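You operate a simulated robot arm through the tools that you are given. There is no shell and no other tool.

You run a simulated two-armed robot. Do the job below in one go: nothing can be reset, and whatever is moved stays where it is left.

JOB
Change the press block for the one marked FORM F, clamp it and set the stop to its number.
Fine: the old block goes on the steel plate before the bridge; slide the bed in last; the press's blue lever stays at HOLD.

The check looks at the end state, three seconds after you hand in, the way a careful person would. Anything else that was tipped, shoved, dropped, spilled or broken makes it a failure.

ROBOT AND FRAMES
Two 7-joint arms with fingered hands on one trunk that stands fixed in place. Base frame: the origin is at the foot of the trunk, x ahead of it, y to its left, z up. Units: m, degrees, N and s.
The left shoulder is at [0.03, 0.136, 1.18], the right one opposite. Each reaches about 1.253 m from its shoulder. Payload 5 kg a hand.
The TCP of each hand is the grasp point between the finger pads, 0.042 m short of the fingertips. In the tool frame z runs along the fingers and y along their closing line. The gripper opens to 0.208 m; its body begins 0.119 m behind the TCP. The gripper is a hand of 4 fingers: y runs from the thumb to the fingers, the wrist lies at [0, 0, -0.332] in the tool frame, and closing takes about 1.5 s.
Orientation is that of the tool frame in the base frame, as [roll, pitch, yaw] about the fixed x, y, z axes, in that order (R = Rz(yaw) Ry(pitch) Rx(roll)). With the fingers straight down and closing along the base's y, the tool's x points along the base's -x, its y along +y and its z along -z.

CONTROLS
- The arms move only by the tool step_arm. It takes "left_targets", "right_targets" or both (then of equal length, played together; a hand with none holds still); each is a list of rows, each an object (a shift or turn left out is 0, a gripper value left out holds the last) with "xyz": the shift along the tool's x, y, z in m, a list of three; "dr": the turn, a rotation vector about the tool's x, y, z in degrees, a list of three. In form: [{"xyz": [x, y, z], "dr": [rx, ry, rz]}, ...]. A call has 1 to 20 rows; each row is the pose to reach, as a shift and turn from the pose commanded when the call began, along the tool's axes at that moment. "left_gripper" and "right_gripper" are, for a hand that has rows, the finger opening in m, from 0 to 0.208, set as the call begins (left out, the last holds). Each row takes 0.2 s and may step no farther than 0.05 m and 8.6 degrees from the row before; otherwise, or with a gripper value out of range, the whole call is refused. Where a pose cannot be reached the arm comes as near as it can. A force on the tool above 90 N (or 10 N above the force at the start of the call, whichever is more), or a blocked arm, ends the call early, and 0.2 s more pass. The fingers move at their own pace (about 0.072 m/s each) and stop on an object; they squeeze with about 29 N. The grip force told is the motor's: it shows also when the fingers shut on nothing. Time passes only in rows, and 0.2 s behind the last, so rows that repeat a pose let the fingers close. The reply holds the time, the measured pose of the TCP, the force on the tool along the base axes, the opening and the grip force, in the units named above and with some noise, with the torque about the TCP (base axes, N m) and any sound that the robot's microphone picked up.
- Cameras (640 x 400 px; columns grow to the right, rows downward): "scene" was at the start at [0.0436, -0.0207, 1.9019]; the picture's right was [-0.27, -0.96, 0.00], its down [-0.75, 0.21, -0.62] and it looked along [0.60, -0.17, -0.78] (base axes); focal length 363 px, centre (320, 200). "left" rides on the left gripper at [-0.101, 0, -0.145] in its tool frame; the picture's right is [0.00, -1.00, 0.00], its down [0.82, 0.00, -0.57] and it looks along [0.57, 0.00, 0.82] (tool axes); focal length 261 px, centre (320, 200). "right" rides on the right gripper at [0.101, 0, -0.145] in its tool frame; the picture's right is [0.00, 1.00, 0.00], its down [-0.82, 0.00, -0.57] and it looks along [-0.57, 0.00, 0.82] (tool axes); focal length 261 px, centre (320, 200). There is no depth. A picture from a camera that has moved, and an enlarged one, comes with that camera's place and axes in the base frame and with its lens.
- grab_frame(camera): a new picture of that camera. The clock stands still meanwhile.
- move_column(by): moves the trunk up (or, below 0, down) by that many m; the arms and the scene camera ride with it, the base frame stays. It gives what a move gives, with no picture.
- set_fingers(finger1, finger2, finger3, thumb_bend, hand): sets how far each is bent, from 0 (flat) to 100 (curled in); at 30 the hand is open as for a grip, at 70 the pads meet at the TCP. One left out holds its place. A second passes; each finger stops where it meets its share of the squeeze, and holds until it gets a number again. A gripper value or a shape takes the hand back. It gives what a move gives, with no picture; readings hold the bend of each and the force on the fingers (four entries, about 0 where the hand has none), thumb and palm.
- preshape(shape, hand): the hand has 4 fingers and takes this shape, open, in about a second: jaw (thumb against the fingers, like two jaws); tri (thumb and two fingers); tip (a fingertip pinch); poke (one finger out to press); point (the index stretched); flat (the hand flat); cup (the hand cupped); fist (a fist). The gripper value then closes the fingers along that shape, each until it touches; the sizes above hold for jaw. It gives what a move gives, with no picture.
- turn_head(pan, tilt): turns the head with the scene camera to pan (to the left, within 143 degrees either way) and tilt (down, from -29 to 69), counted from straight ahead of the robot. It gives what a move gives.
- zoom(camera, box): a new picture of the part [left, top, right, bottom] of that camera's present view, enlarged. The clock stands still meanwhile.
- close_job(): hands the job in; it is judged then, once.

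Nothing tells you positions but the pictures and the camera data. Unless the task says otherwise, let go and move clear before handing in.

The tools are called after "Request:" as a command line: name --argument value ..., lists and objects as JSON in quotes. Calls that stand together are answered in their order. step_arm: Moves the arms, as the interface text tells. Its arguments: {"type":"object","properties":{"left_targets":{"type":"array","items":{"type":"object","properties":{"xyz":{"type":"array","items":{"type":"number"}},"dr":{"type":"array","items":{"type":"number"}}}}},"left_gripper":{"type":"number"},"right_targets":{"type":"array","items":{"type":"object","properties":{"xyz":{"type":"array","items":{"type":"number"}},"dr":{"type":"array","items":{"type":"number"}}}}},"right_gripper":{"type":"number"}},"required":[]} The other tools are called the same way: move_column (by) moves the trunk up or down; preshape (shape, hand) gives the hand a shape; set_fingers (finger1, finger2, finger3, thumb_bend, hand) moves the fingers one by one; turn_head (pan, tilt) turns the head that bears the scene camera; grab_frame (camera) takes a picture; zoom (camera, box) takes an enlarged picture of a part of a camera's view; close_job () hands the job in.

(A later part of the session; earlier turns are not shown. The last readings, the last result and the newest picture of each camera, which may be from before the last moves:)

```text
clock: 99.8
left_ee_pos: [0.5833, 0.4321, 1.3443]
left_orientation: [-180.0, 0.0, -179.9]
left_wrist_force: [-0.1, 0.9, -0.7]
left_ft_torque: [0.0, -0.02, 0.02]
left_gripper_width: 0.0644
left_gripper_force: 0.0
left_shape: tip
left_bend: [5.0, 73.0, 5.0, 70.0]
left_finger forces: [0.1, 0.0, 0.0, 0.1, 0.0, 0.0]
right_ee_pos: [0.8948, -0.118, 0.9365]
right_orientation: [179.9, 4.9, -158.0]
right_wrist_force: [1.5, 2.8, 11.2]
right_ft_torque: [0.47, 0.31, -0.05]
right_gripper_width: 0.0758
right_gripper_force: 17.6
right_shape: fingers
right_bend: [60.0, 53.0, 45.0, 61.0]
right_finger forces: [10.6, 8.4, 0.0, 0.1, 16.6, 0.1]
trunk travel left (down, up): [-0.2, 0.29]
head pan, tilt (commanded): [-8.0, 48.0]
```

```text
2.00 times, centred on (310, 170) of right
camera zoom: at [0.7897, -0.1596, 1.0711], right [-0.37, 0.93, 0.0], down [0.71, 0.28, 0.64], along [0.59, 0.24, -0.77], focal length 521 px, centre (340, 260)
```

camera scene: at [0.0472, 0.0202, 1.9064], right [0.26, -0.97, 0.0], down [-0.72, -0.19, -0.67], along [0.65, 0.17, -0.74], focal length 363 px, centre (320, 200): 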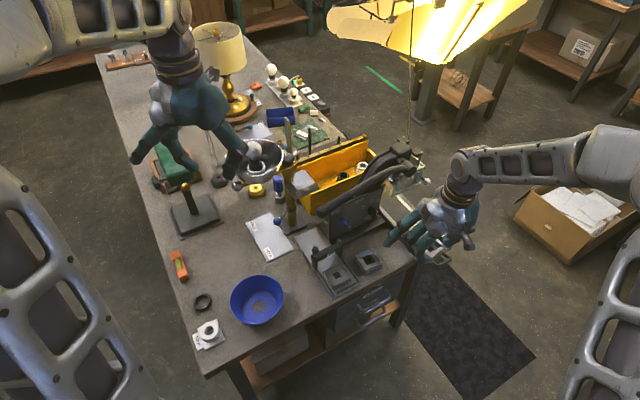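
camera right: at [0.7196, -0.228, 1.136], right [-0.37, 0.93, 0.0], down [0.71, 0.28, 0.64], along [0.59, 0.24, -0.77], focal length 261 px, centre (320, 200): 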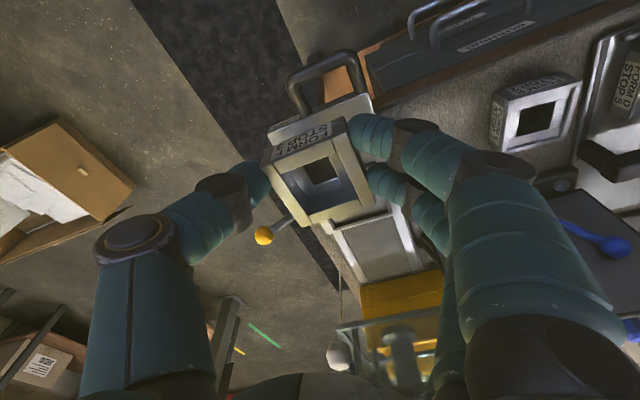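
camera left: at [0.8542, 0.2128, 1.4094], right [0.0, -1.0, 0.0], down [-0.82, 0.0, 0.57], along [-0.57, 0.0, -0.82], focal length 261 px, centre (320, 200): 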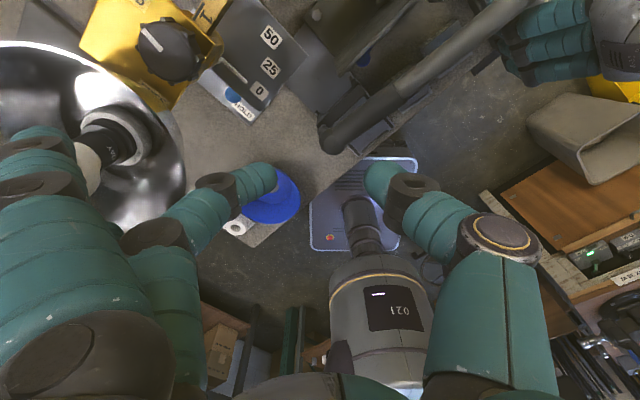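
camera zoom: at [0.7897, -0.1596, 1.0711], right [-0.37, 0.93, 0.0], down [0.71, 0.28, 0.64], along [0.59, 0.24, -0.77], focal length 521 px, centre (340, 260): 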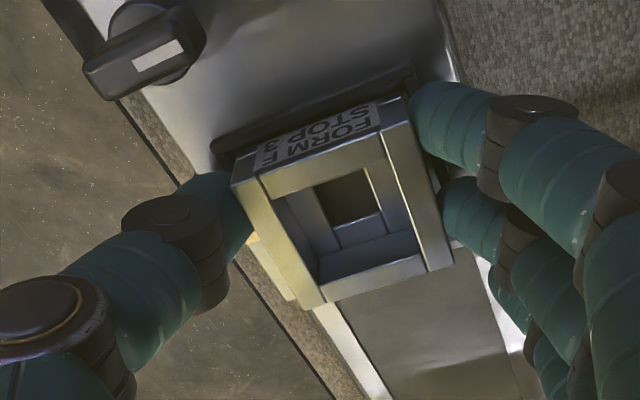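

In this mode those numbers closed the hand onto F instead. Opening properly now.

Request:
set_fingers --hand "right" --finger1 45 --finger2 45 --finger3 45 --thumb_bend 51

Request:
zoom --camera "right" --box '[180, 70, 440, 270]'

Request:
zoom --camera "scene" --box '[270, 170, 350, 240]'

```text
clock: 100.8
left_ee_pos: [0.5838, 0.4321, 1.3436]
left_orientation: [180.0, 0.0, 180.0]
left_wrist_force: [1.0, -0.6, -0.2]
left_ft_torque: [0.02, -0.04, -0.03]
left_gripper_width: 0.0644
left_gripper_force: 0.1
left_shape: tip
left_bend: [5.0, 73.0, 5.0, 70.0]
left_finger forces: [0.0, 0.1, 0.0, 0.0, 0.0, 0.0]
right_ee_pos: [0.8945, -0.1186, 0.9335]
right_orientation: [-180.0, 4.8, -158.1]
right_wrist_force: [0.6, -0.7, 0.1]
right_ft_torque: [0.01, 0.0, 0.02]
right_gripper_width: 0.1302
right_gripper_force: 0.1
right_shape: fingers
right_bend: [45.0, 45.0, 45.0, 51.0]
right_finger forces: [0.1, 0.1, 0.0, 0.0, 0.0, 0.0]
trunk travel left (down, up): [-0.2, 0.29]
head pan, tilt (commanded): [-8.0, 48.0]
```

```text
2.00 times, centred on (310, 170) of right
camera zoom: at [0.7897, -0.1601, 1.0703], right [-0.37, 0.93, 0.0], down [0.71, 0.28, 0.64], along [0.59, 0.24, -0.77], focal length 521 px, centre (340, 260)
```

zoom: 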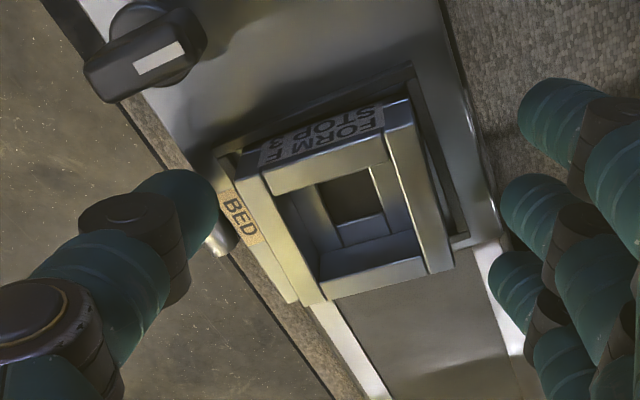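

```text
5.71 times, centred on (310, 205) of scene
camera zoom: at [0.0485, -0.0108, 1.9065], right [-0.14, -0.99, 0.0], down [-0.74, 0.1, -0.67], along [0.66, -0.09, -0.74], focal length 2074 px, centre (377, 171)
```

zoom: 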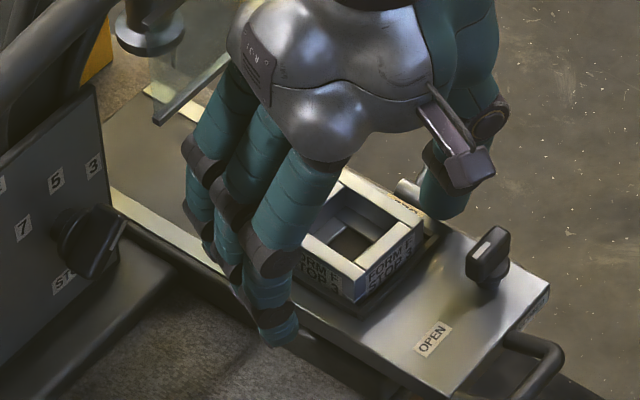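

F is properly seated in the nest and the hand is clear of it. Lifting and backing away.

Request:
step_arm --right_targets '[{"xyz": [-0.0013, 0, -0.0149]}, {"xyz": [-0.0025, 0, -0.0299]}, {"xyz": [0.006, -0.0039, -0.0387]}, {"xyz": [0.0237, -0.0117, -0.0471]}, {"xyz": [0.0501, -0.0233, -0.0644]}, {"xyz": [0.0851, -0.0389, -0.0874]}, {"xyz": [0.1109, -0.0506, -0.1097]}, {"xyz": [0.1109, -0.0506, -0.1097]}]'

Request:
grab_frame --camera "right"

Request:
zoom --camera "scene" --box '[240, 160, 370, 250]'

```text
clock: 102.6
left_ee_pos: [0.5849, 0.433, 1.3431]
left_orientation: [179.9, -0.1, -180.0]
left_wrist_force: [-0.1, 0.5, -0.7]
left_ft_torque: [-0.05, 0.11, -0.01]
left_gripper_width: 0.0645
left_gripper_force: 0.2
left_shape: tip
left_bend: [5.0, 73.0, 5.0, 70.0]
left_finger forces: [0.0, 0.0, 0.1, 0.0, 0.0, 0.0]
right_ee_pos: [0.8022, -0.212, 1.0296]
right_orientation: [180.0, 4.8, -158.0]
right_wrist_force: [-0.4, -0.1, -0.9]
right_ft_torque: [-0.01, 0.04, 0.0]
right_gripper_width: 0.1303
right_gripper_force: 0.2
right_shape: fingers
right_bend: [45.0, 45.0, 45.0, 51.0]
right_finger forces: [0.0, 0.0, 0.0, 0.0, 0.0, 0.1]
trunk travel left (down, up): [-0.2, 0.29]
head pan, tilt (commanded): [-8.0, 48.0]
```

```text
taken
camera right: at [0.6984, -0.2533, 1.1675], right [-0.37, 0.93, 0.0], down [0.71, 0.29, 0.64], along [0.59, 0.24, -0.77], focal length 261 px, centre (320, 200)
```

right: 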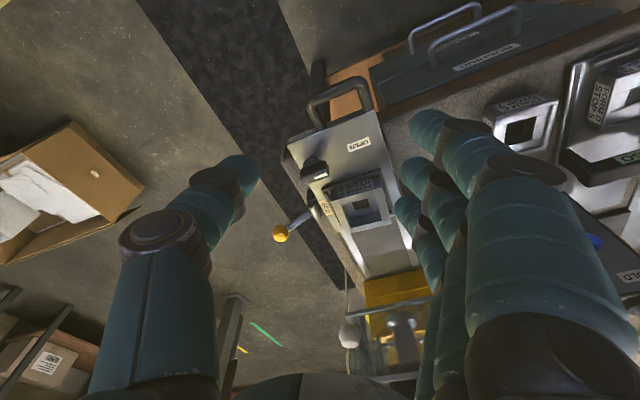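

```text
4.44 times, centred on (305, 205) of scene
camera zoom: at [0.0501, -0.0102, 1.9063], right [-0.14, -0.99, 0.0], down [-0.74, 0.1, -0.67], along [0.66, -0.09, -0.74], focal length 1613 px, centre (387, 178)
```

zoom: 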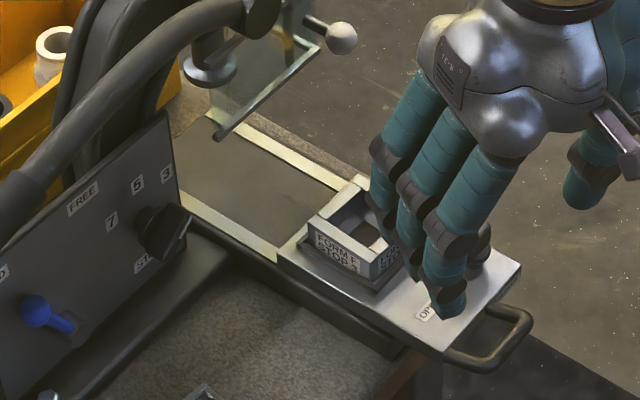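

F sits in the nest. Next: clamp. I'll restore the hand to yaw −135, level, and form the thumb rod again to push the knob's tail round to CLOSED.

Request:
step_arm --right_targets '[{"xyz": [0, 0, 0], "dr": [-0.64, 0, -7.63]}, {"xyz": [0, 0, 0], "dr": [-1.29, 0, -15.27]}, {"xyz": [0, 0, 0], "dr": [-1.93, 0, -22.9]}, {"xyz": [0, 0, 0], "dr": [-1.93, 0, -22.9]}]'

Request:
step_arm --right_targets '[{"xyz": [0, 0, 0], "dr": [0, 2.4, 0]}, {"xyz": [0, 0, 0], "dr": [0, 4.8, 0]}, {"xyz": [0, 0, 0], "dr": [0, 4.8, 0]}]'

Request:
set_fingers --hand "right" --finger1 10 --finger2 10 --finger3 10 --thumb_bend 52

Request:
grab_frame --camera "right"

Request:
zoom --camera "right" --box '[220, 100, 400, 220]'

```text
clock: 103.6
left_ee_pos: [0.5829, 0.4327, 1.3446]
left_orientation: [-180.0, 0.0, -179.9]
left_wrist_force: [-0.2, 0.0, 0.3]
left_ft_torque: [0.0, -0.02, 0.02]
left_gripper_width: 0.0644
left_gripper_force: 0.0
left_shape: tip
left_bend: [5.0, 73.0, 5.0, 70.0]
left_finger forces: [0.0, 0.0, 0.0, 0.0, 0.0, 0.1]
right_ee_pos: [0.8021, -0.2105, 1.0342]
right_orientation: [-180.0, 4.8, -135.0]
right_wrist_force: [-0.8, 0.3, -0.5]
right_ft_torque: [-0.03, 0.0, 0.0]
right_gripper_width: 0.1306
right_gripper_force: 0.0
right_shape: fingers
right_bend: [45.0, 45.0, 45.0, 51.0]
right_finger forces: [0.1, 0.1, 0.0, 0.1, 0.1, 0.0]
trunk travel left (down, up): [-0.2, 0.29]
head pan, tilt (commanded): [-8.0, 48.0]
```

```text
clock: 104.4
left_ee_pos: [0.5842, 0.4315, 1.3441]
left_orientation: [179.9, -0.1, 180.0]
left_wrist_force: [0.1, 0.4, -0.5]
left_ft_torque: [0.03, -0.01, -0.01]
left_gripper_width: 0.0645
left_gripper_force: 0.1
left_shape: tip
left_bend: [5.0, 73.0, 5.0, 70.0]
left_finger forces: [0.0, 0.1, 0.0, 0.0, 0.0, 0.0]
right_ee_pos: [0.8035, -0.2104, 1.0334]
right_orientation: [-180.0, 0.1, -135.0]
right_wrist_force: [-0.5, -0.1, -0.8]
right_ft_torque: [-0.02, 0.0, 0.01]
right_gripper_width: 0.1306
right_gripper_force: 0.0
right_shape: fingers
right_bend: [45.0, 45.0, 45.0, 51.0]
right_finger forces: [0.0, 0.0, 0.1, 0.1, 0.0, 0.1]
trunk travel left (down, up): [-0.2, 0.29]
head pan, tilt (commanded): [-8.0, 48.0]
```

```text
clock: 105.4
left_ee_pos: [0.5832, 0.4323, 1.3444]
left_orientation: [-180.0, -0.1, -179.9]
left_wrist_force: [0.0, -0.2, 0.5]
left_ft_torque: [0.02, 0.01, 0.01]
left_gripper_width: 0.0646
left_gripper_force: 0.0
left_shape: tip
left_bend: [5.0, 73.0, 5.0, 70.0]
left_finger forces: [0.1, 0.0, 0.0, 0.1, 0.0, 0.1]
right_ee_pos: [0.8022, -0.2113, 1.0333]
right_orientation: [-179.9, -0.1, -135.0]
right_wrist_force: [0.0, -0.5, 0.4]
right_ft_torque: [0.0, 0.0, 0.0]
right_gripper_width: 0.2003
right_gripper_force: 0.0
right_shape: fingers
right_bend: [10.0, 10.0, 10.0, 52.0]
right_finger forces: [0.0, 0.1, 0.0, 0.1, 0.0, 0.0]
trunk travel left (down, up): [-0.2, 0.29]
head pan, tilt (commanded): [-8.0, 48.0]
```

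```text
taken
camera right: at [0.7311, -0.2812, 1.1788], right [-0.7, 0.71, 0.0], down [0.58, 0.58, 0.57], along [0.41, 0.4, -0.82], focal length 261 px, centre (320, 200)
```

right: 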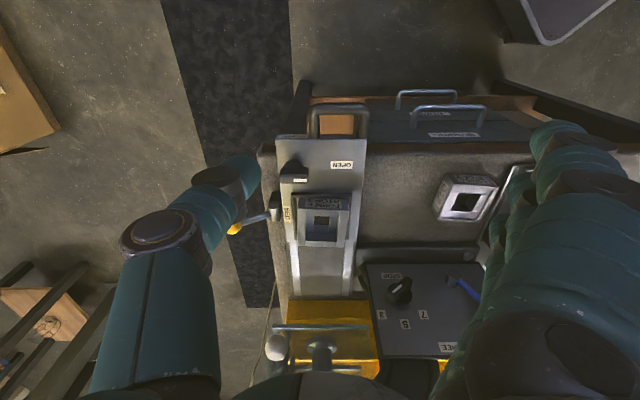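

```text
3.33 times, centred on (310, 160) of right
camera zoom: at [0.7311, -0.2812, 1.1788], right [-0.7, 0.71, 0.0], down [0.58, 0.58, 0.57], along [0.41, 0.4, -0.82], focal length 869 px, centre (353, 333)
```

zoom: 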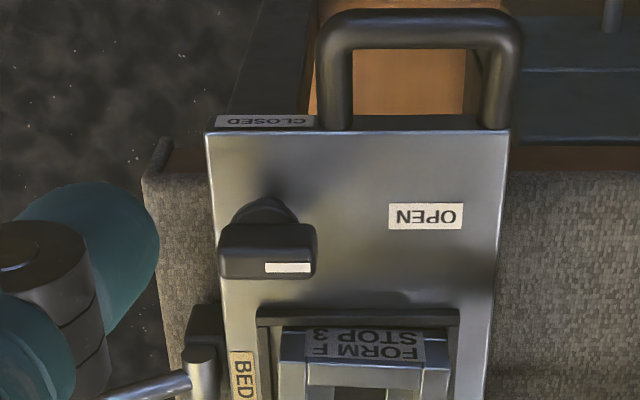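

Clear view: the knob points to OPEN, FORM F is in the nest. Lowering the thumb in front of the knob's tail (right end).

Request:
step_arm --right_targets '[{"xyz": [-0.0182, 0.0257, 0.015]}, {"xyz": [-0.0182, 0.0257, 0.05]}, {"xyz": [-0.0182, 0.0257, 0.075]}, {"xyz": [-0.0182, 0.0257, 0.0888]}, {"xyz": [-0.0182, 0.0257, 0.0888]}]'

Request:
zoom --camera "right" --box '[200, 130, 360, 230]'

```text
clock: 106.6
left_ee_pos: [0.5845, 0.4319, 1.3448]
left_orientation: [-179.9, 0.0, -180.0]
left_wrist_force: [0.6, -0.1, -0.7]
left_ft_torque: [0.0, -0.02, -0.01]
left_gripper_width: 0.0645
left_gripper_force: 0.0
left_shape: tip
left_bend: [5.0, 73.0, 5.0, 70.0]
left_finger forces: [0.0, 0.1, 0.0, 0.0, 0.1, 0.2]
right_ee_pos: [0.7974, -0.1806, 0.9466]
right_orientation: [180.0, 0.1, -135.0]
right_wrist_force: [0.5, 0.7, 0.7]
right_ft_torque: [0.01, -0.01, 0.0]
right_gripper_width: 0.2002
right_gripper_force: 0.2
right_shape: fingers
right_bend: [10.0, 10.0, 10.0, 52.0]
right_finger forces: [0.0, 0.0, 0.0, 0.0, 0.0, 0.1]
trunk travel left (down, up): [-0.2, 0.29]
head pan, tilt (commanded): [-8.0, 48.0]
```

```text
4.00 times, centred on (280, 180) of right
camera zoom: at [0.7256, -0.2504, 1.0911], right [-0.7, 0.71, 0.0], down [0.58, 0.58, 0.57], along [0.41, 0.4, -0.82], focal length 1043 px, centre (480, 280)
```

zoom: 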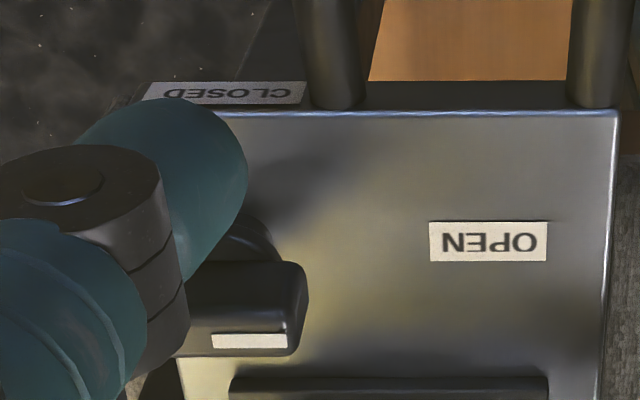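

Thumb is in front of the tail. Sweeping the tail toward the press to swing the pointer to CLOSED — first half.

Request:
step_arm --right_targets '[{"xyz": [-0.007, 0.0005, 0]}, {"xyz": [-0.013, 0.001, 0]}, {"xyz": [-0.016, -0.003, 0]}, {"xyz": [-0.0188, -0.0064, 0]}, {"xyz": [-0.023, -0.009, 0]}, {"xyz": [-0.0271, -0.011, 0]}, {"xyz": [-0.0271, -0.011, 0]}]'

Request:
zoom --camera "right" --box '[200, 130, 360, 230]'

```text
clock: 108.2
left_ee_pos: [0.5832, 0.4316, 1.3446]
left_orientation: [-179.9, 0.0, -180.0]
left_wrist_force: [-0.2, -0.3, 0.4]
left_ft_torque: [-0.03, 0.02, 0.0]
left_gripper_width: 0.0645
left_gripper_force: 0.1
left_shape: tip
left_bend: [5.0, 73.0, 5.0, 70.0]
left_finger forces: [0.1, 0.1, 0.1, 0.0, 0.1, 0.1]
right_ee_pos: [0.825, -0.168, 0.9439]
right_orientation: [-180.0, 0.1, -134.9]
right_wrist_force: [-1.1, -0.1, 0.3]
right_ft_torque: [0.01, 0.04, -0.08]
right_gripper_width: 0.1985
right_gripper_force: 0.7
right_shape: fingers
right_bend: [10.0, 10.0, 10.0, 52.0]
right_finger forces: [0.0, 0.0, 0.1, 0.0, 1.0, 0.0]
trunk travel left (down, up): [-0.2, 0.29]
head pan, tilt (commanded): [-8.0, 48.0]
```

```text
4.00 times, centred on (280, 180) of right
camera zoom: at [0.7527, -0.2384, 1.0902], right [-0.7, 0.71, 0.0], down [0.58, 0.58, 0.57], along [0.41, 0.4, -0.82], focal length 1043 px, centre (480, 280)
```

zoom: 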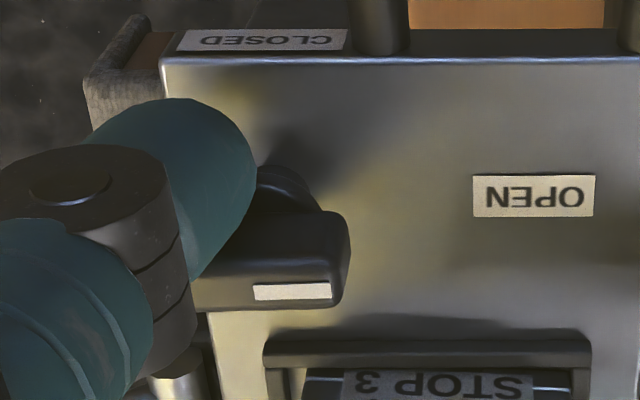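

Instead of turning the knob, that push slid the free-running bed ~1.4 cm inward. Better to push the knob's pointer end outward (toward the front, where the bed has its stop). I'll lift, reposition the thumb between the pointer and F.

Request:
step_arm --right_targets '[{"xyz": [0.012, 0, 0]}, {"xyz": [0.012, 0, -0.03]}, {"xyz": [0.0, 0.01, -0.055]}, {"xyz": [-0.025, 0.022, -0.055]}, {"xyz": [-0.0479, 0.0337, -0.055]}, {"xyz": [-0.0479, 0.0337, -0.055]}]'

Request:
grab_frame --camera "right"

Request:
zoom --camera "right" --box '[200, 90, 360, 210]'

```text
clock: 109.6
left_ee_pos: [0.584, 0.4322, 1.3449]
left_orientation: [179.9, 0.0, 180.0]
left_wrist_force: [-0.4, -1.1, 1.2]
left_ft_torque: [0.06, -0.01, 0.02]
left_gripper_width: 0.0645
left_gripper_force: 0.1
left_shape: tip
left_bend: [5.0, 73.0, 5.0, 70.0]
left_finger forces: [0.0, 0.1, 0.0, 0.0, 0.0, 0.0]
right_ee_pos: [0.8329, -0.1113, 1.0006]
right_orientation: [-180.0, -0.1, -135.0]
right_wrist_force: [-0.3, 0.6, -0.3]
right_ft_torque: [0.06, -0.03, 0.02]
right_gripper_width: 0.1995
right_gripper_force: 0.1
right_shape: fingers
right_bend: [10.0, 10.0, 10.0, 52.0]
right_finger forces: [0.0, 0.1, 0.0, 0.0, 0.0, 0.0]
trunk travel left (down, up): [-0.2, 0.29]
head pan, tilt (commanded): [-8.0, 48.0]
```

```text
taken
camera right: at [0.7614, -0.1812, 1.146], right [-0.7, 0.71, 0.0], down [0.58, 0.58, 0.57], along [0.41, 0.4, -0.82], focal length 261 px, centre (320, 200)
```

right: 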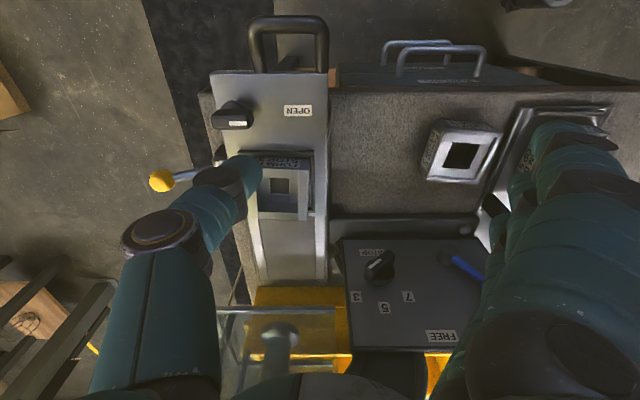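

```text
3.33 times, centred on (280, 150) of right
camera zoom: at [0.7614, -0.1812, 1.146], right [-0.7, 0.71, 0.0], down [0.58, 0.58, 0.57], along [0.41, 0.4, -0.82], focal length 869 px, centre (453, 367)
```

zoom: 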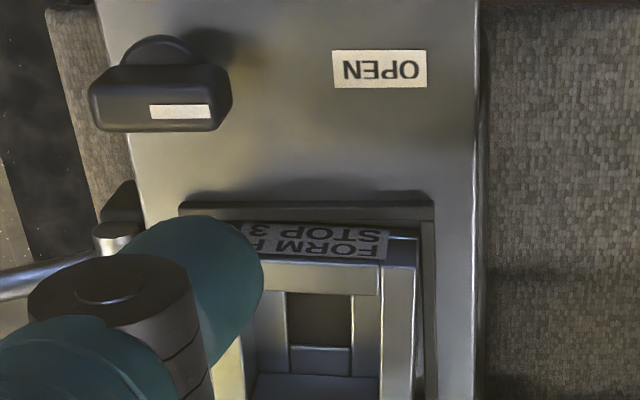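

The gap between the knob and F is about 4 cm, enough for the thumb. Lowering it there.

Request:
step_arm --right_targets '[{"xyz": [-0.003, 0, 0.02]}, {"xyz": [-0.003, 0, 0.04]}, {"xyz": [-0.003, 0, 0.0555]}, {"xyz": [-0.003, 0, 0.0555]}]'

Request:
zoom --camera "right" --box '[190, 110, 350, 210]'

```text
clock: 110.6
left_ee_pos: [0.5841, 0.4323, 1.3456]
left_orientation: [180.0, 0.0, 180.0]
left_wrist_force: [0.0, -0.6, 0.3]
left_ft_torque: [0.0, -0.06, -0.01]
left_gripper_width: 0.0643
left_gripper_force: 0.1
left_shape: tip
left_bend: [5.0, 73.0, 5.0, 70.0]
left_finger forces: [0.0, 0.0, 0.0, 0.0, 0.0, 0.0]
right_ee_pos: [0.8368, -0.1082, 0.9455]
right_orientation: [-179.9, 0.1, -135.0]
right_wrist_force: [-1.1, -0.5, -0.4]
right_ft_torque: [-0.02, 0.0, 0.01]
right_gripper_width: 0.1994
right_gripper_force: 0.0
right_shape: fingers
right_bend: [10.0, 10.0, 10.0, 52.0]
right_finger forces: [0.0, 0.1, 0.0, 0.0, 0.0, 0.1]
trunk travel left (down, up): [-0.2, 0.29]
head pan, tilt (commanded): [-8.0, 48.0]
```

```text
4.00 times, centred on (270, 160) of right
camera zoom: at [0.7649, -0.1793, 1.0906], right [-0.7, 0.71, 0.0], down [0.58, 0.58, 0.57], along [0.41, 0.4, -0.82], focal length 1043 px, centre (520, 360)
```

zoom: 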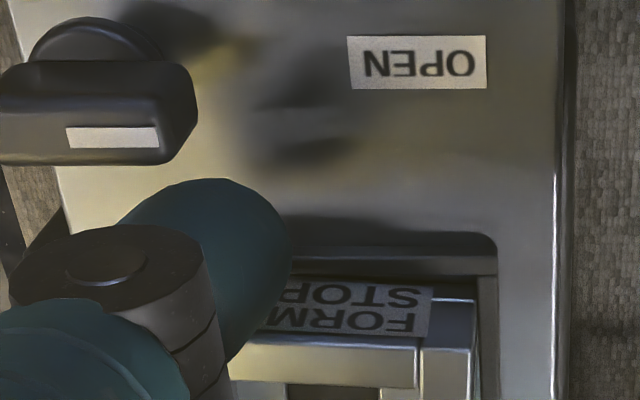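

No contact yet. Pulling toward the front: this brings the bed back out to its stop, then turns the knob — first to about 45°.

Request:
step_arm --right_targets '[{"xyz": [0.008, 0, 0]}, {"xyz": [0.0155, 0, 0]}, {"xyz": [0.0227, 0, 0]}, {"xyz": [0.0257, 0.0035, 0]}, {"xyz": [0.0285, 0.0071, 0]}, {"xyz": [0.0325, 0.0095, 0]}, {"xyz": [0.0368, 0.0117, 0]}, {"xyz": [0.0368, 0.0117, 0]}]'

Request:
zoom --camera "right" --box '[190, 130, 350, 230]'

```text
clock: 112.4
left_ee_pos: [0.5841, 0.4331, 1.345]
left_orientation: [-179.9, 0.0, 180.0]
left_wrist_force: [-0.2, -0.6, -0.9]
left_ft_torque: [0.02, 0.01, -0.03]
left_gripper_width: 0.0645
left_gripper_force: 0.0
left_shape: tip
left_bend: [5.0, 73.0, 5.0, 70.0]
left_finger forces: [0.0, 0.0, 0.1, 0.0, 0.1, 0.0]
right_ee_pos: [0.8015, -0.1264, 0.9455]
right_orientation: [-179.9, 0.1, -135.0]
right_wrist_force: [0.2, 0.3, -0.7]
right_ft_torque: [-0.01, 0.02, 0.07]
right_gripper_width: 0.1998
right_gripper_force: 0.2
right_shape: fingers
right_bend: [10.0, 10.0, 10.0, 52.0]
right_finger forces: [0.0, 0.1, 0.0, 0.0, 0.8, 0.0]
trunk travel left (down, up): [-0.2, 0.29]
head pan, tilt (commanded): [-8.0, 48.0]
```

```text
4.00 times, centred on (270, 180) of right
camera zoom: at [0.7305, -0.197, 1.0904], right [-0.7, 0.71, 0.0], down [0.58, 0.58, 0.57], along [0.41, 0.4, -0.82], focal length 1043 px, centre (520, 280)
```

zoom: 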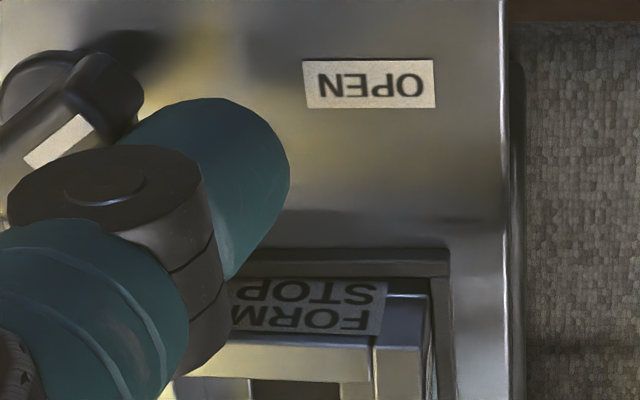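

The knob is turning (about 40° so far). Continuing to CLOSED.

Request:
step_arm --right_targets '[{"xyz": [0.005, 0.001, 0]}, {"xyz": [0.0093, 0.0011, 0]}, {"xyz": [0.014, 0.0005, 0]}, {"xyz": [0.0184, -0.0012, 0]}, {"xyz": [0.0184, -0.0025, 0]}, {"xyz": [0.0184, -0.0025, 0]}]'

Request:
zoom --camera "right" --box '[190, 130, 350, 230]'

```text
clock: 113.8
left_ee_pos: [0.5848, 0.4319, 1.344]
left_orientation: [-180.0, -0.1, 180.0]
left_wrist_force: [1.0, 0.4, -0.4]
left_ft_torque: [-0.02, 0.0, 0.02]
left_gripper_width: 0.0646
left_gripper_force: 0.0
left_shape: tip
left_bend: [5.0, 73.0, 5.0, 70.0]
left_finger forces: [0.0, 0.0, 0.0, 0.0, 0.0, 0.1]
right_ee_pos: [0.791, -0.1408, 0.9449]
right_orientation: [-180.0, 0.0, -134.9]
right_wrist_force: [-0.2, 0.1, -0.4]
right_ft_torque: [-0.01, 0.01, 0.0]
right_gripper_width: 0.1995
right_gripper_force: 0.7
right_shape: fingers
right_bend: [10.0, 10.0, 10.0, 52.0]
right_finger forces: [0.0, 0.0, 0.0, 0.2, 0.5, 0.1]
trunk travel left (down, up): [-0.2, 0.29]
head pan, tilt (commanded): [-8.0, 48.0]
```

```text
4.00 times, centred on (270, 180) of right
camera zoom: at [0.7194, -0.2117, 1.0901], right [-0.7, 0.71, 0.0], down [0.58, 0.58, 0.57], along [0.41, 0.4, -0.82], focal length 1043 px, centre (520, 280)
```

zoom: 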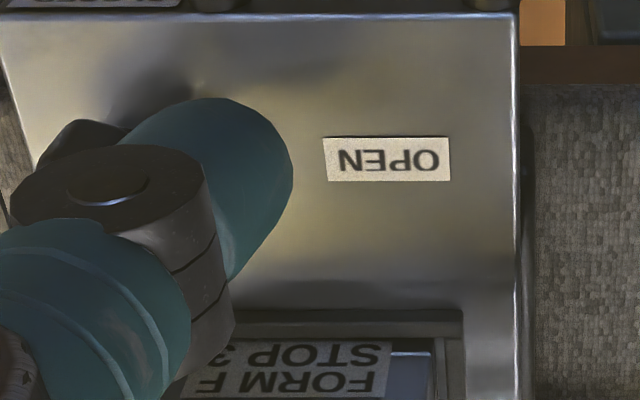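

The thumb hides the knob; moving it left to see the pointer.

Request:
step_arm --right_targets '[{"xyz": [0, 0.03, 0]}, {"xyz": [0, 0.06, -0.02]}, {"xyz": [0, 0.06, -0.02]}]'

Request:
zoom --camera "right" --box '[120, 110, 360, 260]'

Request:
zoom --camera "scene" --box '[310, 190, 360, 235]'

```text
clock: 114.6
left_ee_pos: [0.5854, 0.432, 1.3444]
left_orientation: [-179.9, -0.1, -180.0]
left_wrist_force: [0.5, -0.4, 0.1]
left_ft_torque: [0.05, 0.09, 0.02]
left_gripper_width: 0.0645
left_gripper_force: 0.2
left_shape: tip
left_bend: [5.0, 73.0, 5.0, 70.0]
left_finger forces: [0.0, 0.0, 0.0, 0.0, 0.1, 0.1]
right_ee_pos: [0.7489, -0.0993, 0.9613]
right_orientation: [-179.9, 0.0, -135.1]
right_wrist_force: [0.3, -0.6, -0.5]
right_ft_torque: [0.01, 0.04, -0.03]
right_gripper_width: 0.1998
right_gripper_force: 0.0
right_shape: fingers
right_bend: [10.0, 10.0, 10.0, 52.0]
right_finger forces: [0.1, 0.1, 0.1, 0.0, 0.0, 0.0]
trunk travel left (down, up): [-0.2, 0.29]
head pan, tilt (commanded): [-8.0, 48.0]
```

```text
2.67 times, centred on (240, 185) of right
camera zoom: at [0.677, -0.1704, 1.1084], right [-0.7, 0.71, 0.0], down [0.58, 0.58, 0.57], along [0.41, 0.4, -0.82], focal length 695 px, centre (533, 240)
```

zoom: 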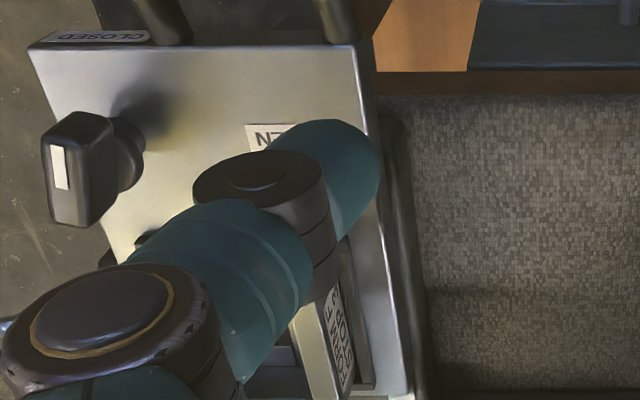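

```text
8.89 times, centred on (335, 212) of scene
camera zoom: at [0.0501, -0.0113, 1.9063], right [-0.14, -0.99, 0.0], down [-0.74, 0.1, -0.67], along [0.66, -0.09, -0.74], focal length 3226 px, centre (187, 89)
```

zoom: 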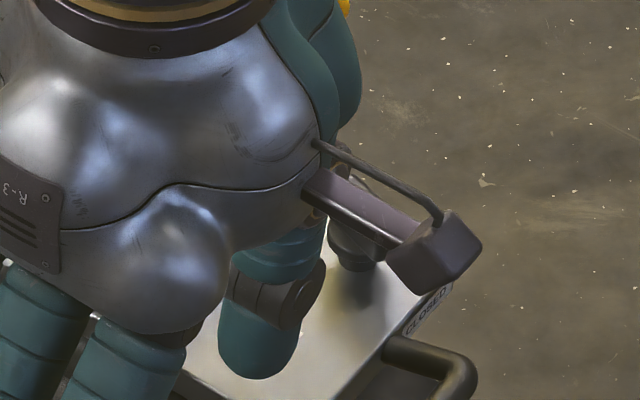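

The pointer is nearly at CLOSED (a few degrees short). I'll push it the last bit.

Request:
step_arm --right_targets '[{"xyz": [0, -0.024, 0]}, {"xyz": [0, -0.047, 0.0]}, {"xyz": [0, -0.047, 0.0165]}, {"xyz": [0, -0.055, 0.0165]}, {"xyz": [0, -0.0605, 0.0165]}, {"xyz": [0, -0.0635, 0.0165]}, {"xyz": [0, -0.0635, 0.0165]}]'

Request:
step_arm --right_targets '[{"xyz": [0, 0.02, 0]}, {"xyz": [0, 0.03, -0.03]}, {"xyz": [0, 0.03, -0.07]}, {"xyz": [0, 0.01, -0.1]}, {"xyz": [0, -0.02, -0.1]}, {"xyz": [0, -0.045, -0.1]}, {"xyz": [0, -0.045, -0.1]}]'

Request:
grab_frame --camera "right"

Request:
zoom --camera "right" --box '[240, 110, 340, 180]'

```text
clock: 116.2
left_ee_pos: [0.5838, 0.4314, 1.3437]
left_orientation: [180.0, 0.0, 180.0]
left_wrist_force: [-0.6, 0.6, 0.2]
left_ft_torque: [-0.03, 0.0, -0.03]
left_gripper_width: 0.0647
left_gripper_force: 0.1
left_shape: tip
left_bend: [5.0, 73.0, 5.0, 70.0]
left_finger forces: [0.0, 0.0, 0.1, 0.0, 0.0, 0.0]
right_ee_pos: [0.7929, -0.1425, 0.9474]
right_orientation: [-180.0, 0.1, -135.0]
right_wrist_force: [0.2, -0.3, 0.1]
right_ft_torque: [-0.04, 0.0, -0.01]
right_gripper_width: 0.1998
right_gripper_force: 0.2
right_shape: fingers
right_bend: [10.0, 10.0, 10.0, 52.0]
right_finger forces: [0.0, 0.0, 0.0, 0.0, 0.0, 0.1]
trunk travel left (down, up): [-0.2, 0.29]
head pan, tilt (commanded): [-8.0, 48.0]
```

```text
clock: 117.8
left_ee_pos: [0.5827, 0.4325, 1.3447]
left_orientation: [-180.0, 0.0, 179.9]
left_wrist_force: [-0.7, -0.4, 0.0]
left_ft_torque: [-0.02, -0.02, 0.03]
left_gripper_width: 0.0647
left_gripper_force: 0.0
left_shape: tip
left_bend: [5.0, 73.0, 5.0, 70.0]
left_finger forces: [0.1, 0.0, 0.0, 0.0, 0.1, 0.1]
right_ee_pos: [0.824, -0.1746, 1.0504]
right_orientation: [-180.0, 0.1, -135.0]
right_wrist_force: [-0.3, -1.0, 0.4]
right_ft_torque: [-0.01, -0.04, 0.05]
right_gripper_width: 0.1996
right_gripper_force: 0.1
right_shape: fingers
right_bend: [10.0, 10.0, 10.0, 52.0]
right_finger forces: [0.0, 0.0, 0.1, 0.1, 0.1, 0.0]
trunk travel left (down, up): [-0.2, 0.29]
head pan, tilt (commanded): [-8.0, 48.0]
```

```text
taken
camera right: at [0.7529, -0.2446, 1.1954], right [-0.7, 0.71, 0.0], down [0.58, 0.58, 0.57], along [0.41, 0.4, -0.82], focal length 261 px, centre (320, 200)
```

right: 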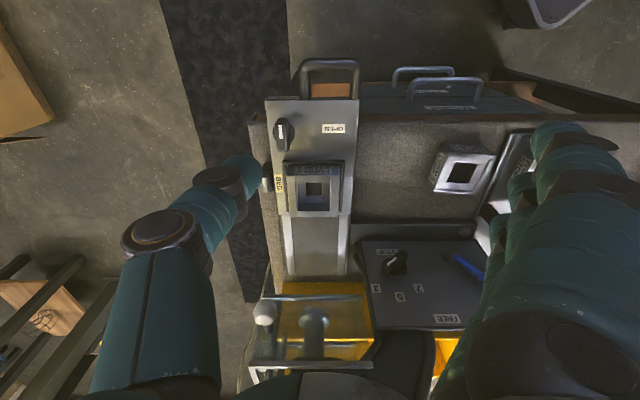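

```text
5.71 times, centred on (290, 145) of right
camera zoom: at [0.7529, -0.2446, 1.1954], right [-0.7, 0.71, 0.0], down [0.58, 0.58, 0.57], along [0.41, 0.4, -0.82], focal length 1489 px, centre (491, 514)
```

zoom: 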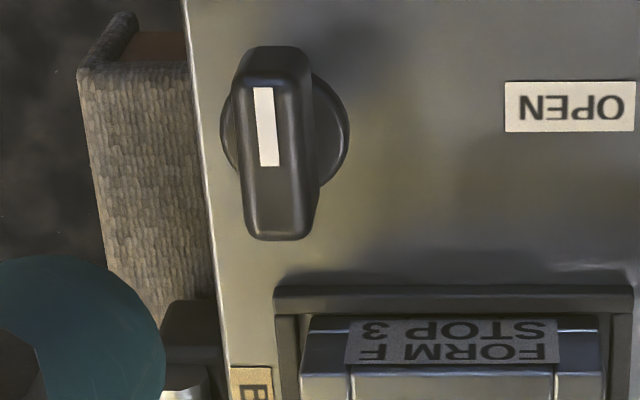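

Clamp is exactly at CLOSED and FORM F sits square in the nest. Now the stop dial: check its current pointer.

Request:
zoom --camera "right" --box '[350, 230, 450, 310]'

Request:
zoom --camera "scene" --box '[245, 180, 305, 230]'

```text
5.00 times, centred on (400, 270) of right
camera zoom: at [0.7529, -0.2446, 1.1954], right [-0.7, 0.71, 0.0], down [0.58, 0.58, 0.57], along [0.41, 0.4, -0.82], focal length 1303 px, centre (-80, -150)
```

zoom: 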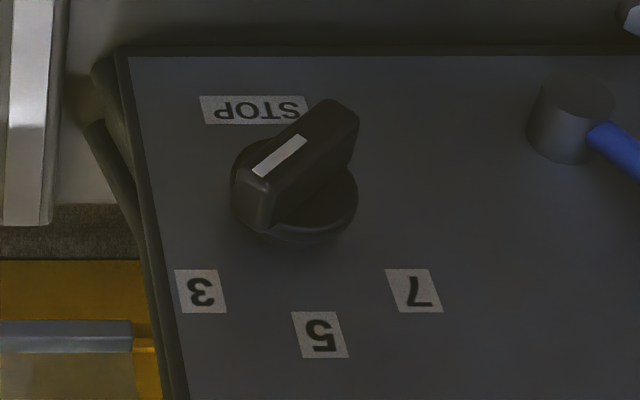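

```text
8.00 times, centred on (275, 205) of scene
camera zoom: at [0.0483, -0.0105, 1.9065], right [-0.14, -0.99, 0.0], down [-0.74, 0.1, -0.67], along [0.66, -0.09, -0.74], focal length 2903 px, centre (680, 160)
```

zoom: 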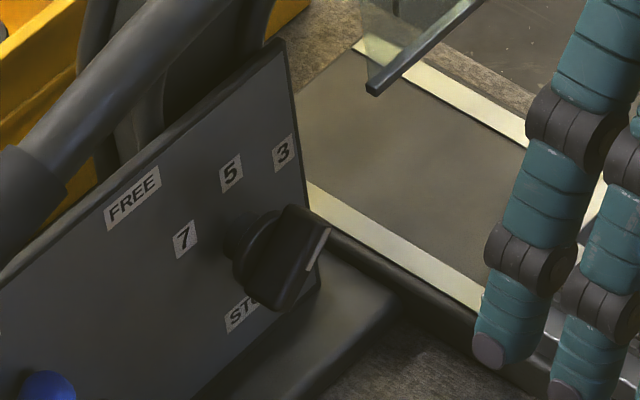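

The nudge has left the pointer very near 3. I'll shift the camera straight in front of the dial to judge the angle accurately.

Request:
step_arm --right_targets '[{"xyz": [0, 0.04, 0]}, {"xyz": [0, 0.08, 0]}, {"xyz": [0, 0.116, 0]}, {"xyz": [0, 0.116, 0]}]'

Request:
grab_frame --camera "right"

Request:
zoom --camera "right" --box '[280, 225, 360, 305]'

```text
clock: 118.8
left_ee_pos: [0.5844, 0.4313, 1.3447]
left_orientation: [180.0, 0.0, -180.0]
left_wrist_force: [0.3, -0.7, -1.0]
left_ft_torque: [0.05, 0.05, 0.03]
left_gripper_width: 0.0646
left_gripper_force: 0.1
left_shape: tip
left_bend: [5.0, 73.0, 5.0, 70.0]
left_finger forces: [0.1, 0.1, 0.0, 0.0, 0.1, 0.0]
right_ee_pos: [0.7389, -0.0922, 1.0481]
right_orientation: [-180.0, 0.1, -134.9]
right_wrist_force: [0.8, 0.1, 0.0]
right_ft_torque: [0.07, 0.04, 0.0]
right_gripper_width: 0.1995
right_gripper_force: 0.1
right_shape: fingers
right_bend: [10.0, 10.0, 10.0, 52.0]
right_finger forces: [0.1, 0.0, 0.1, 0.0, 0.0, 0.1]
trunk travel left (down, up): [-0.2, 0.29]
head pan, tilt (commanded): [-8.0, 48.0]
```

```text
taken
camera right: at [0.6683, -0.1631, 1.1934], right [-0.7, 0.71, 0.0], down [0.58, 0.58, 0.57], along [0.41, 0.4, -0.82], focal length 261 px, centre (320, 200)
```

right: 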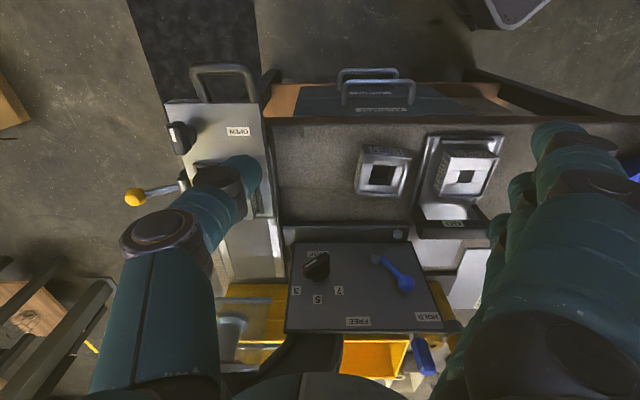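

```text
5.00 times, centred on (320, 265) of right
camera zoom: at [0.6683, -0.1631, 1.1934], right [-0.7, 0.71, 0.0], down [0.58, 0.58, 0.57], along [0.41, 0.4, -0.82], focal length 1303 px, centre (320, -125)
```

zoom: 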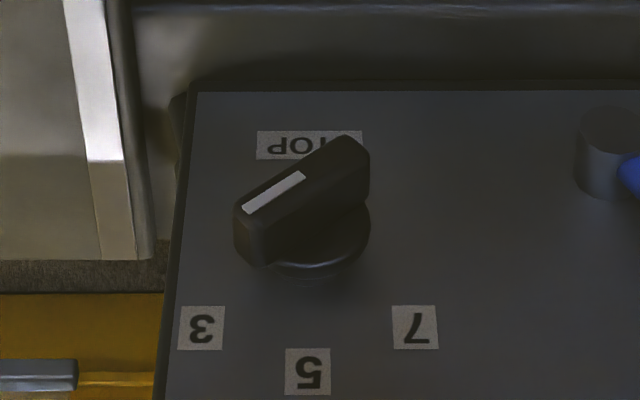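

The pointer lies at ~49.5° with label 3 at ~48.5°, so the stop is set to 3. Last step: slide the bed in. I'll retreat to the front, close the hand, and push the handle at about z 0.88.

Request:
step_arm --right_targets '[{"xyz": [0.035, -0.015, 0]}, {"xyz": [0.07, -0.045, 0]}, {"xyz": [0.1, -0.075, 0]}, {"xyz": [0.13, -0.1, 0]}, {"xyz": [0.155, -0.1063, 0]}, {"xyz": [0.155, -0.1063, 0]}]'

Request:
preshape --hand "right" --shape "jaw"

Request:
step_arm --right_targets '[{"xyz": [0, 0, 0]}, {"xyz": [0, 0, 0]}, {"xyz": [0, 0, 0]}, {"xyz": [0, 0, 0]}, {"xyz": [0, 0, 0]}, {"xyz": [0, 0, 0]}, {"xyz": [0, 0, 0]}, {"xyz": [0, 0, 0]}]' --right_gripper 0.01

Request:
grab_frame --camera "right"

Request:
grab_frame --camera "scene"

```text
clock: 120.2
left_ee_pos: [0.5839, 0.4324, 1.3454]
left_orientation: [179.9, 0.1, -180.0]
left_wrist_force: [0.6, 0.7, 0.3]
left_ft_torque: [-0.02, 0.05, 0.03]
left_gripper_width: 0.0645
left_gripper_force: 0.1
left_shape: tip
left_bend: [5.0, 73.0, 5.0, 70.0]
left_finger forces: [0.0, 0.1, 0.1, 0.0, 0.0, 0.0]
right_ee_pos: [0.7085, -0.2763, 1.0495]
right_orientation: [180.0, 0.0, -135.1]
right_wrist_force: [0.1, -0.2, -1.0]
right_ft_torque: [0.01, 0.02, 0.01]
right_gripper_width: 0.1999
right_gripper_force: 0.1
right_shape: fingers
right_bend: [10.0, 10.0, 10.0, 52.0]
right_finger forces: [0.0, 0.1, 0.0, 0.0, 0.1, 0.0]
trunk travel left (down, up): [-0.2, 0.29]
head pan, tilt (commanded): [-8.0, 48.0]
```

```text
clock: 121.1
left_ee_pos: [0.5837, 0.4327, 1.3447]
left_orientation: [-179.9, 0.0, 179.9]
left_wrist_force: [0.1, -0.3, -0.5]
left_ft_torque: [-0.01, 0.03, -0.03]
left_gripper_width: 0.0644
left_gripper_force: 0.0
left_shape: tip
left_bend: [5.0, 73.0, 5.0, 70.0]
left_finger forces: [0.0, 0.0, 0.1, 0.0, 0.0, 0.1]
right_ee_pos: [0.7079, -0.2768, 1.0483]
right_orientation: [-180.0, 0.0, -135.1]
right_wrist_force: [0.4, 0.1, -0.1]
right_ft_torque: [0.02, 0.0, 0.01]
right_gripper_width: 0.2077
right_gripper_force: 0.1
right_shape: jaw
right_bend: [30.0, 30.0, 30.0, 30.0]
right_finger forces: [0.1, 0.1, 0.1, 0.0, 0.1, 0.0]
trunk travel left (down, up): [-0.2, 0.29]
head pan, tilt (commanded): [-8.0, 48.0]
```

```text
clock: 122.9
left_ee_pos: [0.5837, 0.4308, 1.3433]
left_orientation: [180.0, 0.0, -179.9]
left_wrist_force: [-0.4, 0.3, 0.6]
left_ft_torque: [-0.01, 0.0, -0.01]
left_gripper_width: 0.0646
left_gripper_force: 0.0
left_shape: tip
left_bend: [5.0, 73.0, 5.0, 70.0]
left_finger forces: [0.0, 0.0, 0.0, 0.0, 0.1, 0.1]
right_ee_pos: [0.7071, -0.2778, 1.0503]
right_orientation: [-180.0, -0.1, -135.0]
right_wrist_force: [-0.1, -1.4, 0.3]
right_ft_torque: [-0.01, 0.03, -0.02]
right_gripper_width: 0.0105
right_gripper_force: 0.0
right_shape: jaw
right_bend: [71.0, 71.0, 71.0, 70.0]
right_finger forces: [0.0, 0.0, 0.1, 0.0, 0.1, 0.1]
trunk travel left (down, up): [-0.2, 0.29]
head pan, tilt (commanded): [-8.0, 48.0]
```

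```text
taken
camera right: at [0.6371, -0.3481, 1.1946], right [-0.7, 0.71, 0.0], down [0.58, 0.58, 0.57], along [0.41, 0.4, -0.82], focal length 261 px, centre (320, 200)
```

right: 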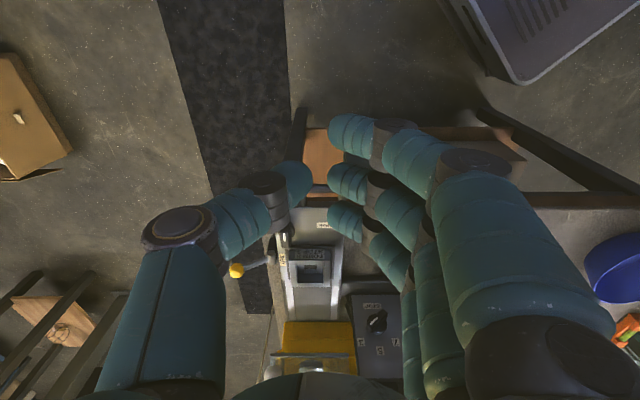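

```text
taken
camera scene: at [0.0487, -0.0109, 1.9064], right [-0.14, -0.99, 0.0], down [-0.74, 0.1, -0.67], along [0.66, -0.09, -0.74], focal length 363 px, centre (320, 200)
```

scene: 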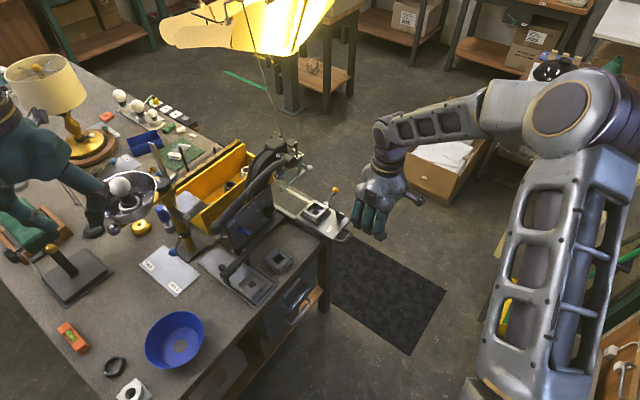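

Hand is closed. Lowering in front of the handle.

Request:
step_arm --right_targets '[{"xyz": [0, 0, 0.035]}, {"xyz": [0, 0, 0.07]}, {"xyz": [0, 0, 0.105]}, {"xyz": [0, 0, 0.137]}, {"xyz": [0, 0, 0.137]}]'

Request:
grab_frame --camera "right"

Request:
zoom --camera "scene" --box '[290, 180, 400, 260]'

```text
clock: 124.1
left_ee_pos: [0.5827, 0.4334, 1.3453]
left_orientation: [-180.0, 0.0, -180.0]
left_wrist_force: [-1.1, 0.5, 0.6]
left_ft_torque: [-0.02, -0.06, -0.02]
left_gripper_width: 0.0647
left_gripper_force: 0.1
left_shape: tip
left_bend: [5.0, 73.0, 5.0, 70.0]
left_finger forces: [0.1, 0.0, 0.1, 0.0, 0.0, 0.0]
right_ee_pos: [0.7082, -0.2769, 0.9133]
right_orientation: [-179.9, 0.1, -135.0]
right_wrist_force: [-0.6, 0.3, 1.1]
right_ft_torque: [-0.03, -0.06, 0.0]
right_gripper_width: 0.0106
right_gripper_force: 0.0
right_shape: jaw
right_bend: [71.0, 71.0, 71.0, 70.0]
right_finger forces: [0.0, 0.0, 0.0, 0.0, 0.0, 0.1]
trunk travel left (down, up): [-0.2, 0.29]
head pan, tilt (commanded): [-8.0, 48.0]
```

```text
taken
camera right: at [0.6368, -0.3479, 1.0569], right [-0.7, 0.71, 0.0], down [0.58, 0.58, 0.57], along [0.41, 0.4, -0.82], focal length 261 px, centre (320, 200)
```

right: 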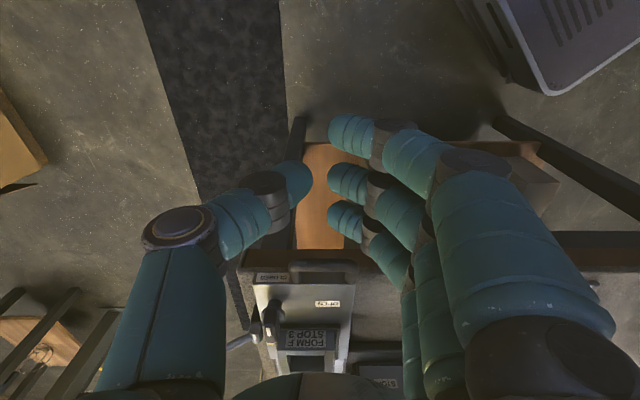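

```text
5.00 times, centred on (345, 220) of scene
camera zoom: at [0.0475, -0.0107, 1.9066], right [-0.14, -0.99, 0.0], down [-0.74, 0.1, -0.67], along [0.66, -0.09, -0.74], focal length 1814 px, centre (195, 100)
```

zoom: 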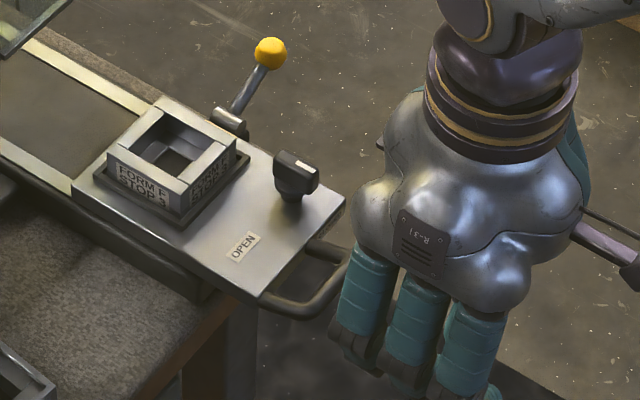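

Hand is right in front of the handle. Pushing forward in small steps, watching force and the bed.

Request:
step_arm --right_targets '[{"xyz": [-0.015, 0, 0]}, {"xyz": [-0.03, 0, 0]}, {"xyz": [-0.04, 0, 0]}, {"xyz": [-0.05, 0, 0]}, {"xyz": [-0.06, 0, 0]}, {"xyz": [-0.06, 0, 0]}]'

Request:
grab_frame --camera "right"

Request:
zoom --camera "scene" --box '[280, 160, 390, 250]'

```text
clock: 125.5
left_ee_pos: [0.5831, 0.4322, 1.3458]
left_orientation: [180.0, 0.1, -180.0]
left_wrist_force: [-0.2, -0.5, -0.1]
left_ft_torque: [0.06, -0.02, -0.01]
left_gripper_width: 0.0647
left_gripper_force: 0.0
left_shape: tip
left_bend: [5.0, 73.0, 5.0, 70.0]
left_finger forces: [0.0, 0.0, 0.0, 0.0, 0.0, 0.0]
right_ee_pos: [0.7516, -0.2338, 0.9112]
right_orientation: [-179.9, 0.2, -134.9]
right_wrist_force: [-0.2, 0.0, -0.4]
right_ft_torque: [0.01, -0.01, 0.01]
right_gripper_width: 0.0103
right_gripper_force: 0.1
right_shape: jaw
right_bend: [71.0, 71.0, 71.0, 70.0]
right_finger forces: [0.0, 0.0, 0.1, 0.1, 0.0, 0.1]
trunk travel left (down, up): [-0.2, 0.29]
head pan, tilt (commanded): [-8.0, 48.0]
```

```text
taken
camera right: at [0.6795, -0.3051, 1.0568], right [-0.7, 0.71, 0.0], down [0.58, 0.58, 0.57], along [0.41, 0.4, -0.82], focal length 261 px, centre (320, 200)
```

right: 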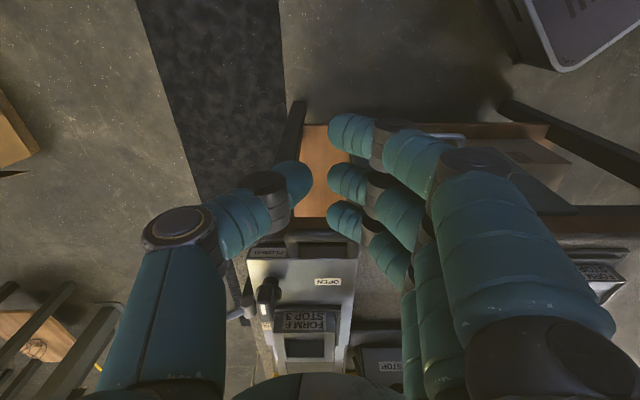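

```text
4.44 times, centred on (335, 205) of scene
camera zoom: at [0.048, -0.0114, 1.9065], right [-0.14, -0.99, 0.0], down [-0.74, 0.1, -0.67], along [0.66, -0.09, -0.74], focal length 1613 px, centre (253, 178)
```

zoom: 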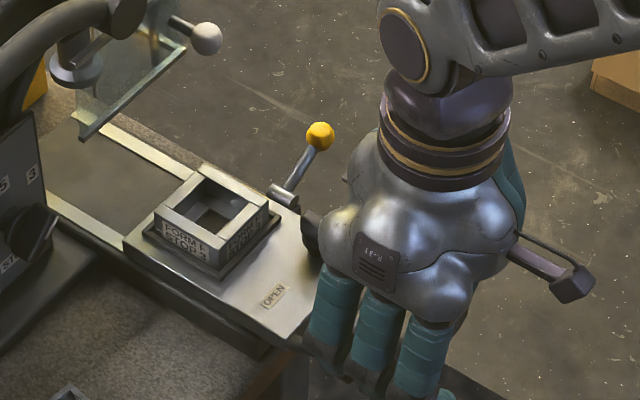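

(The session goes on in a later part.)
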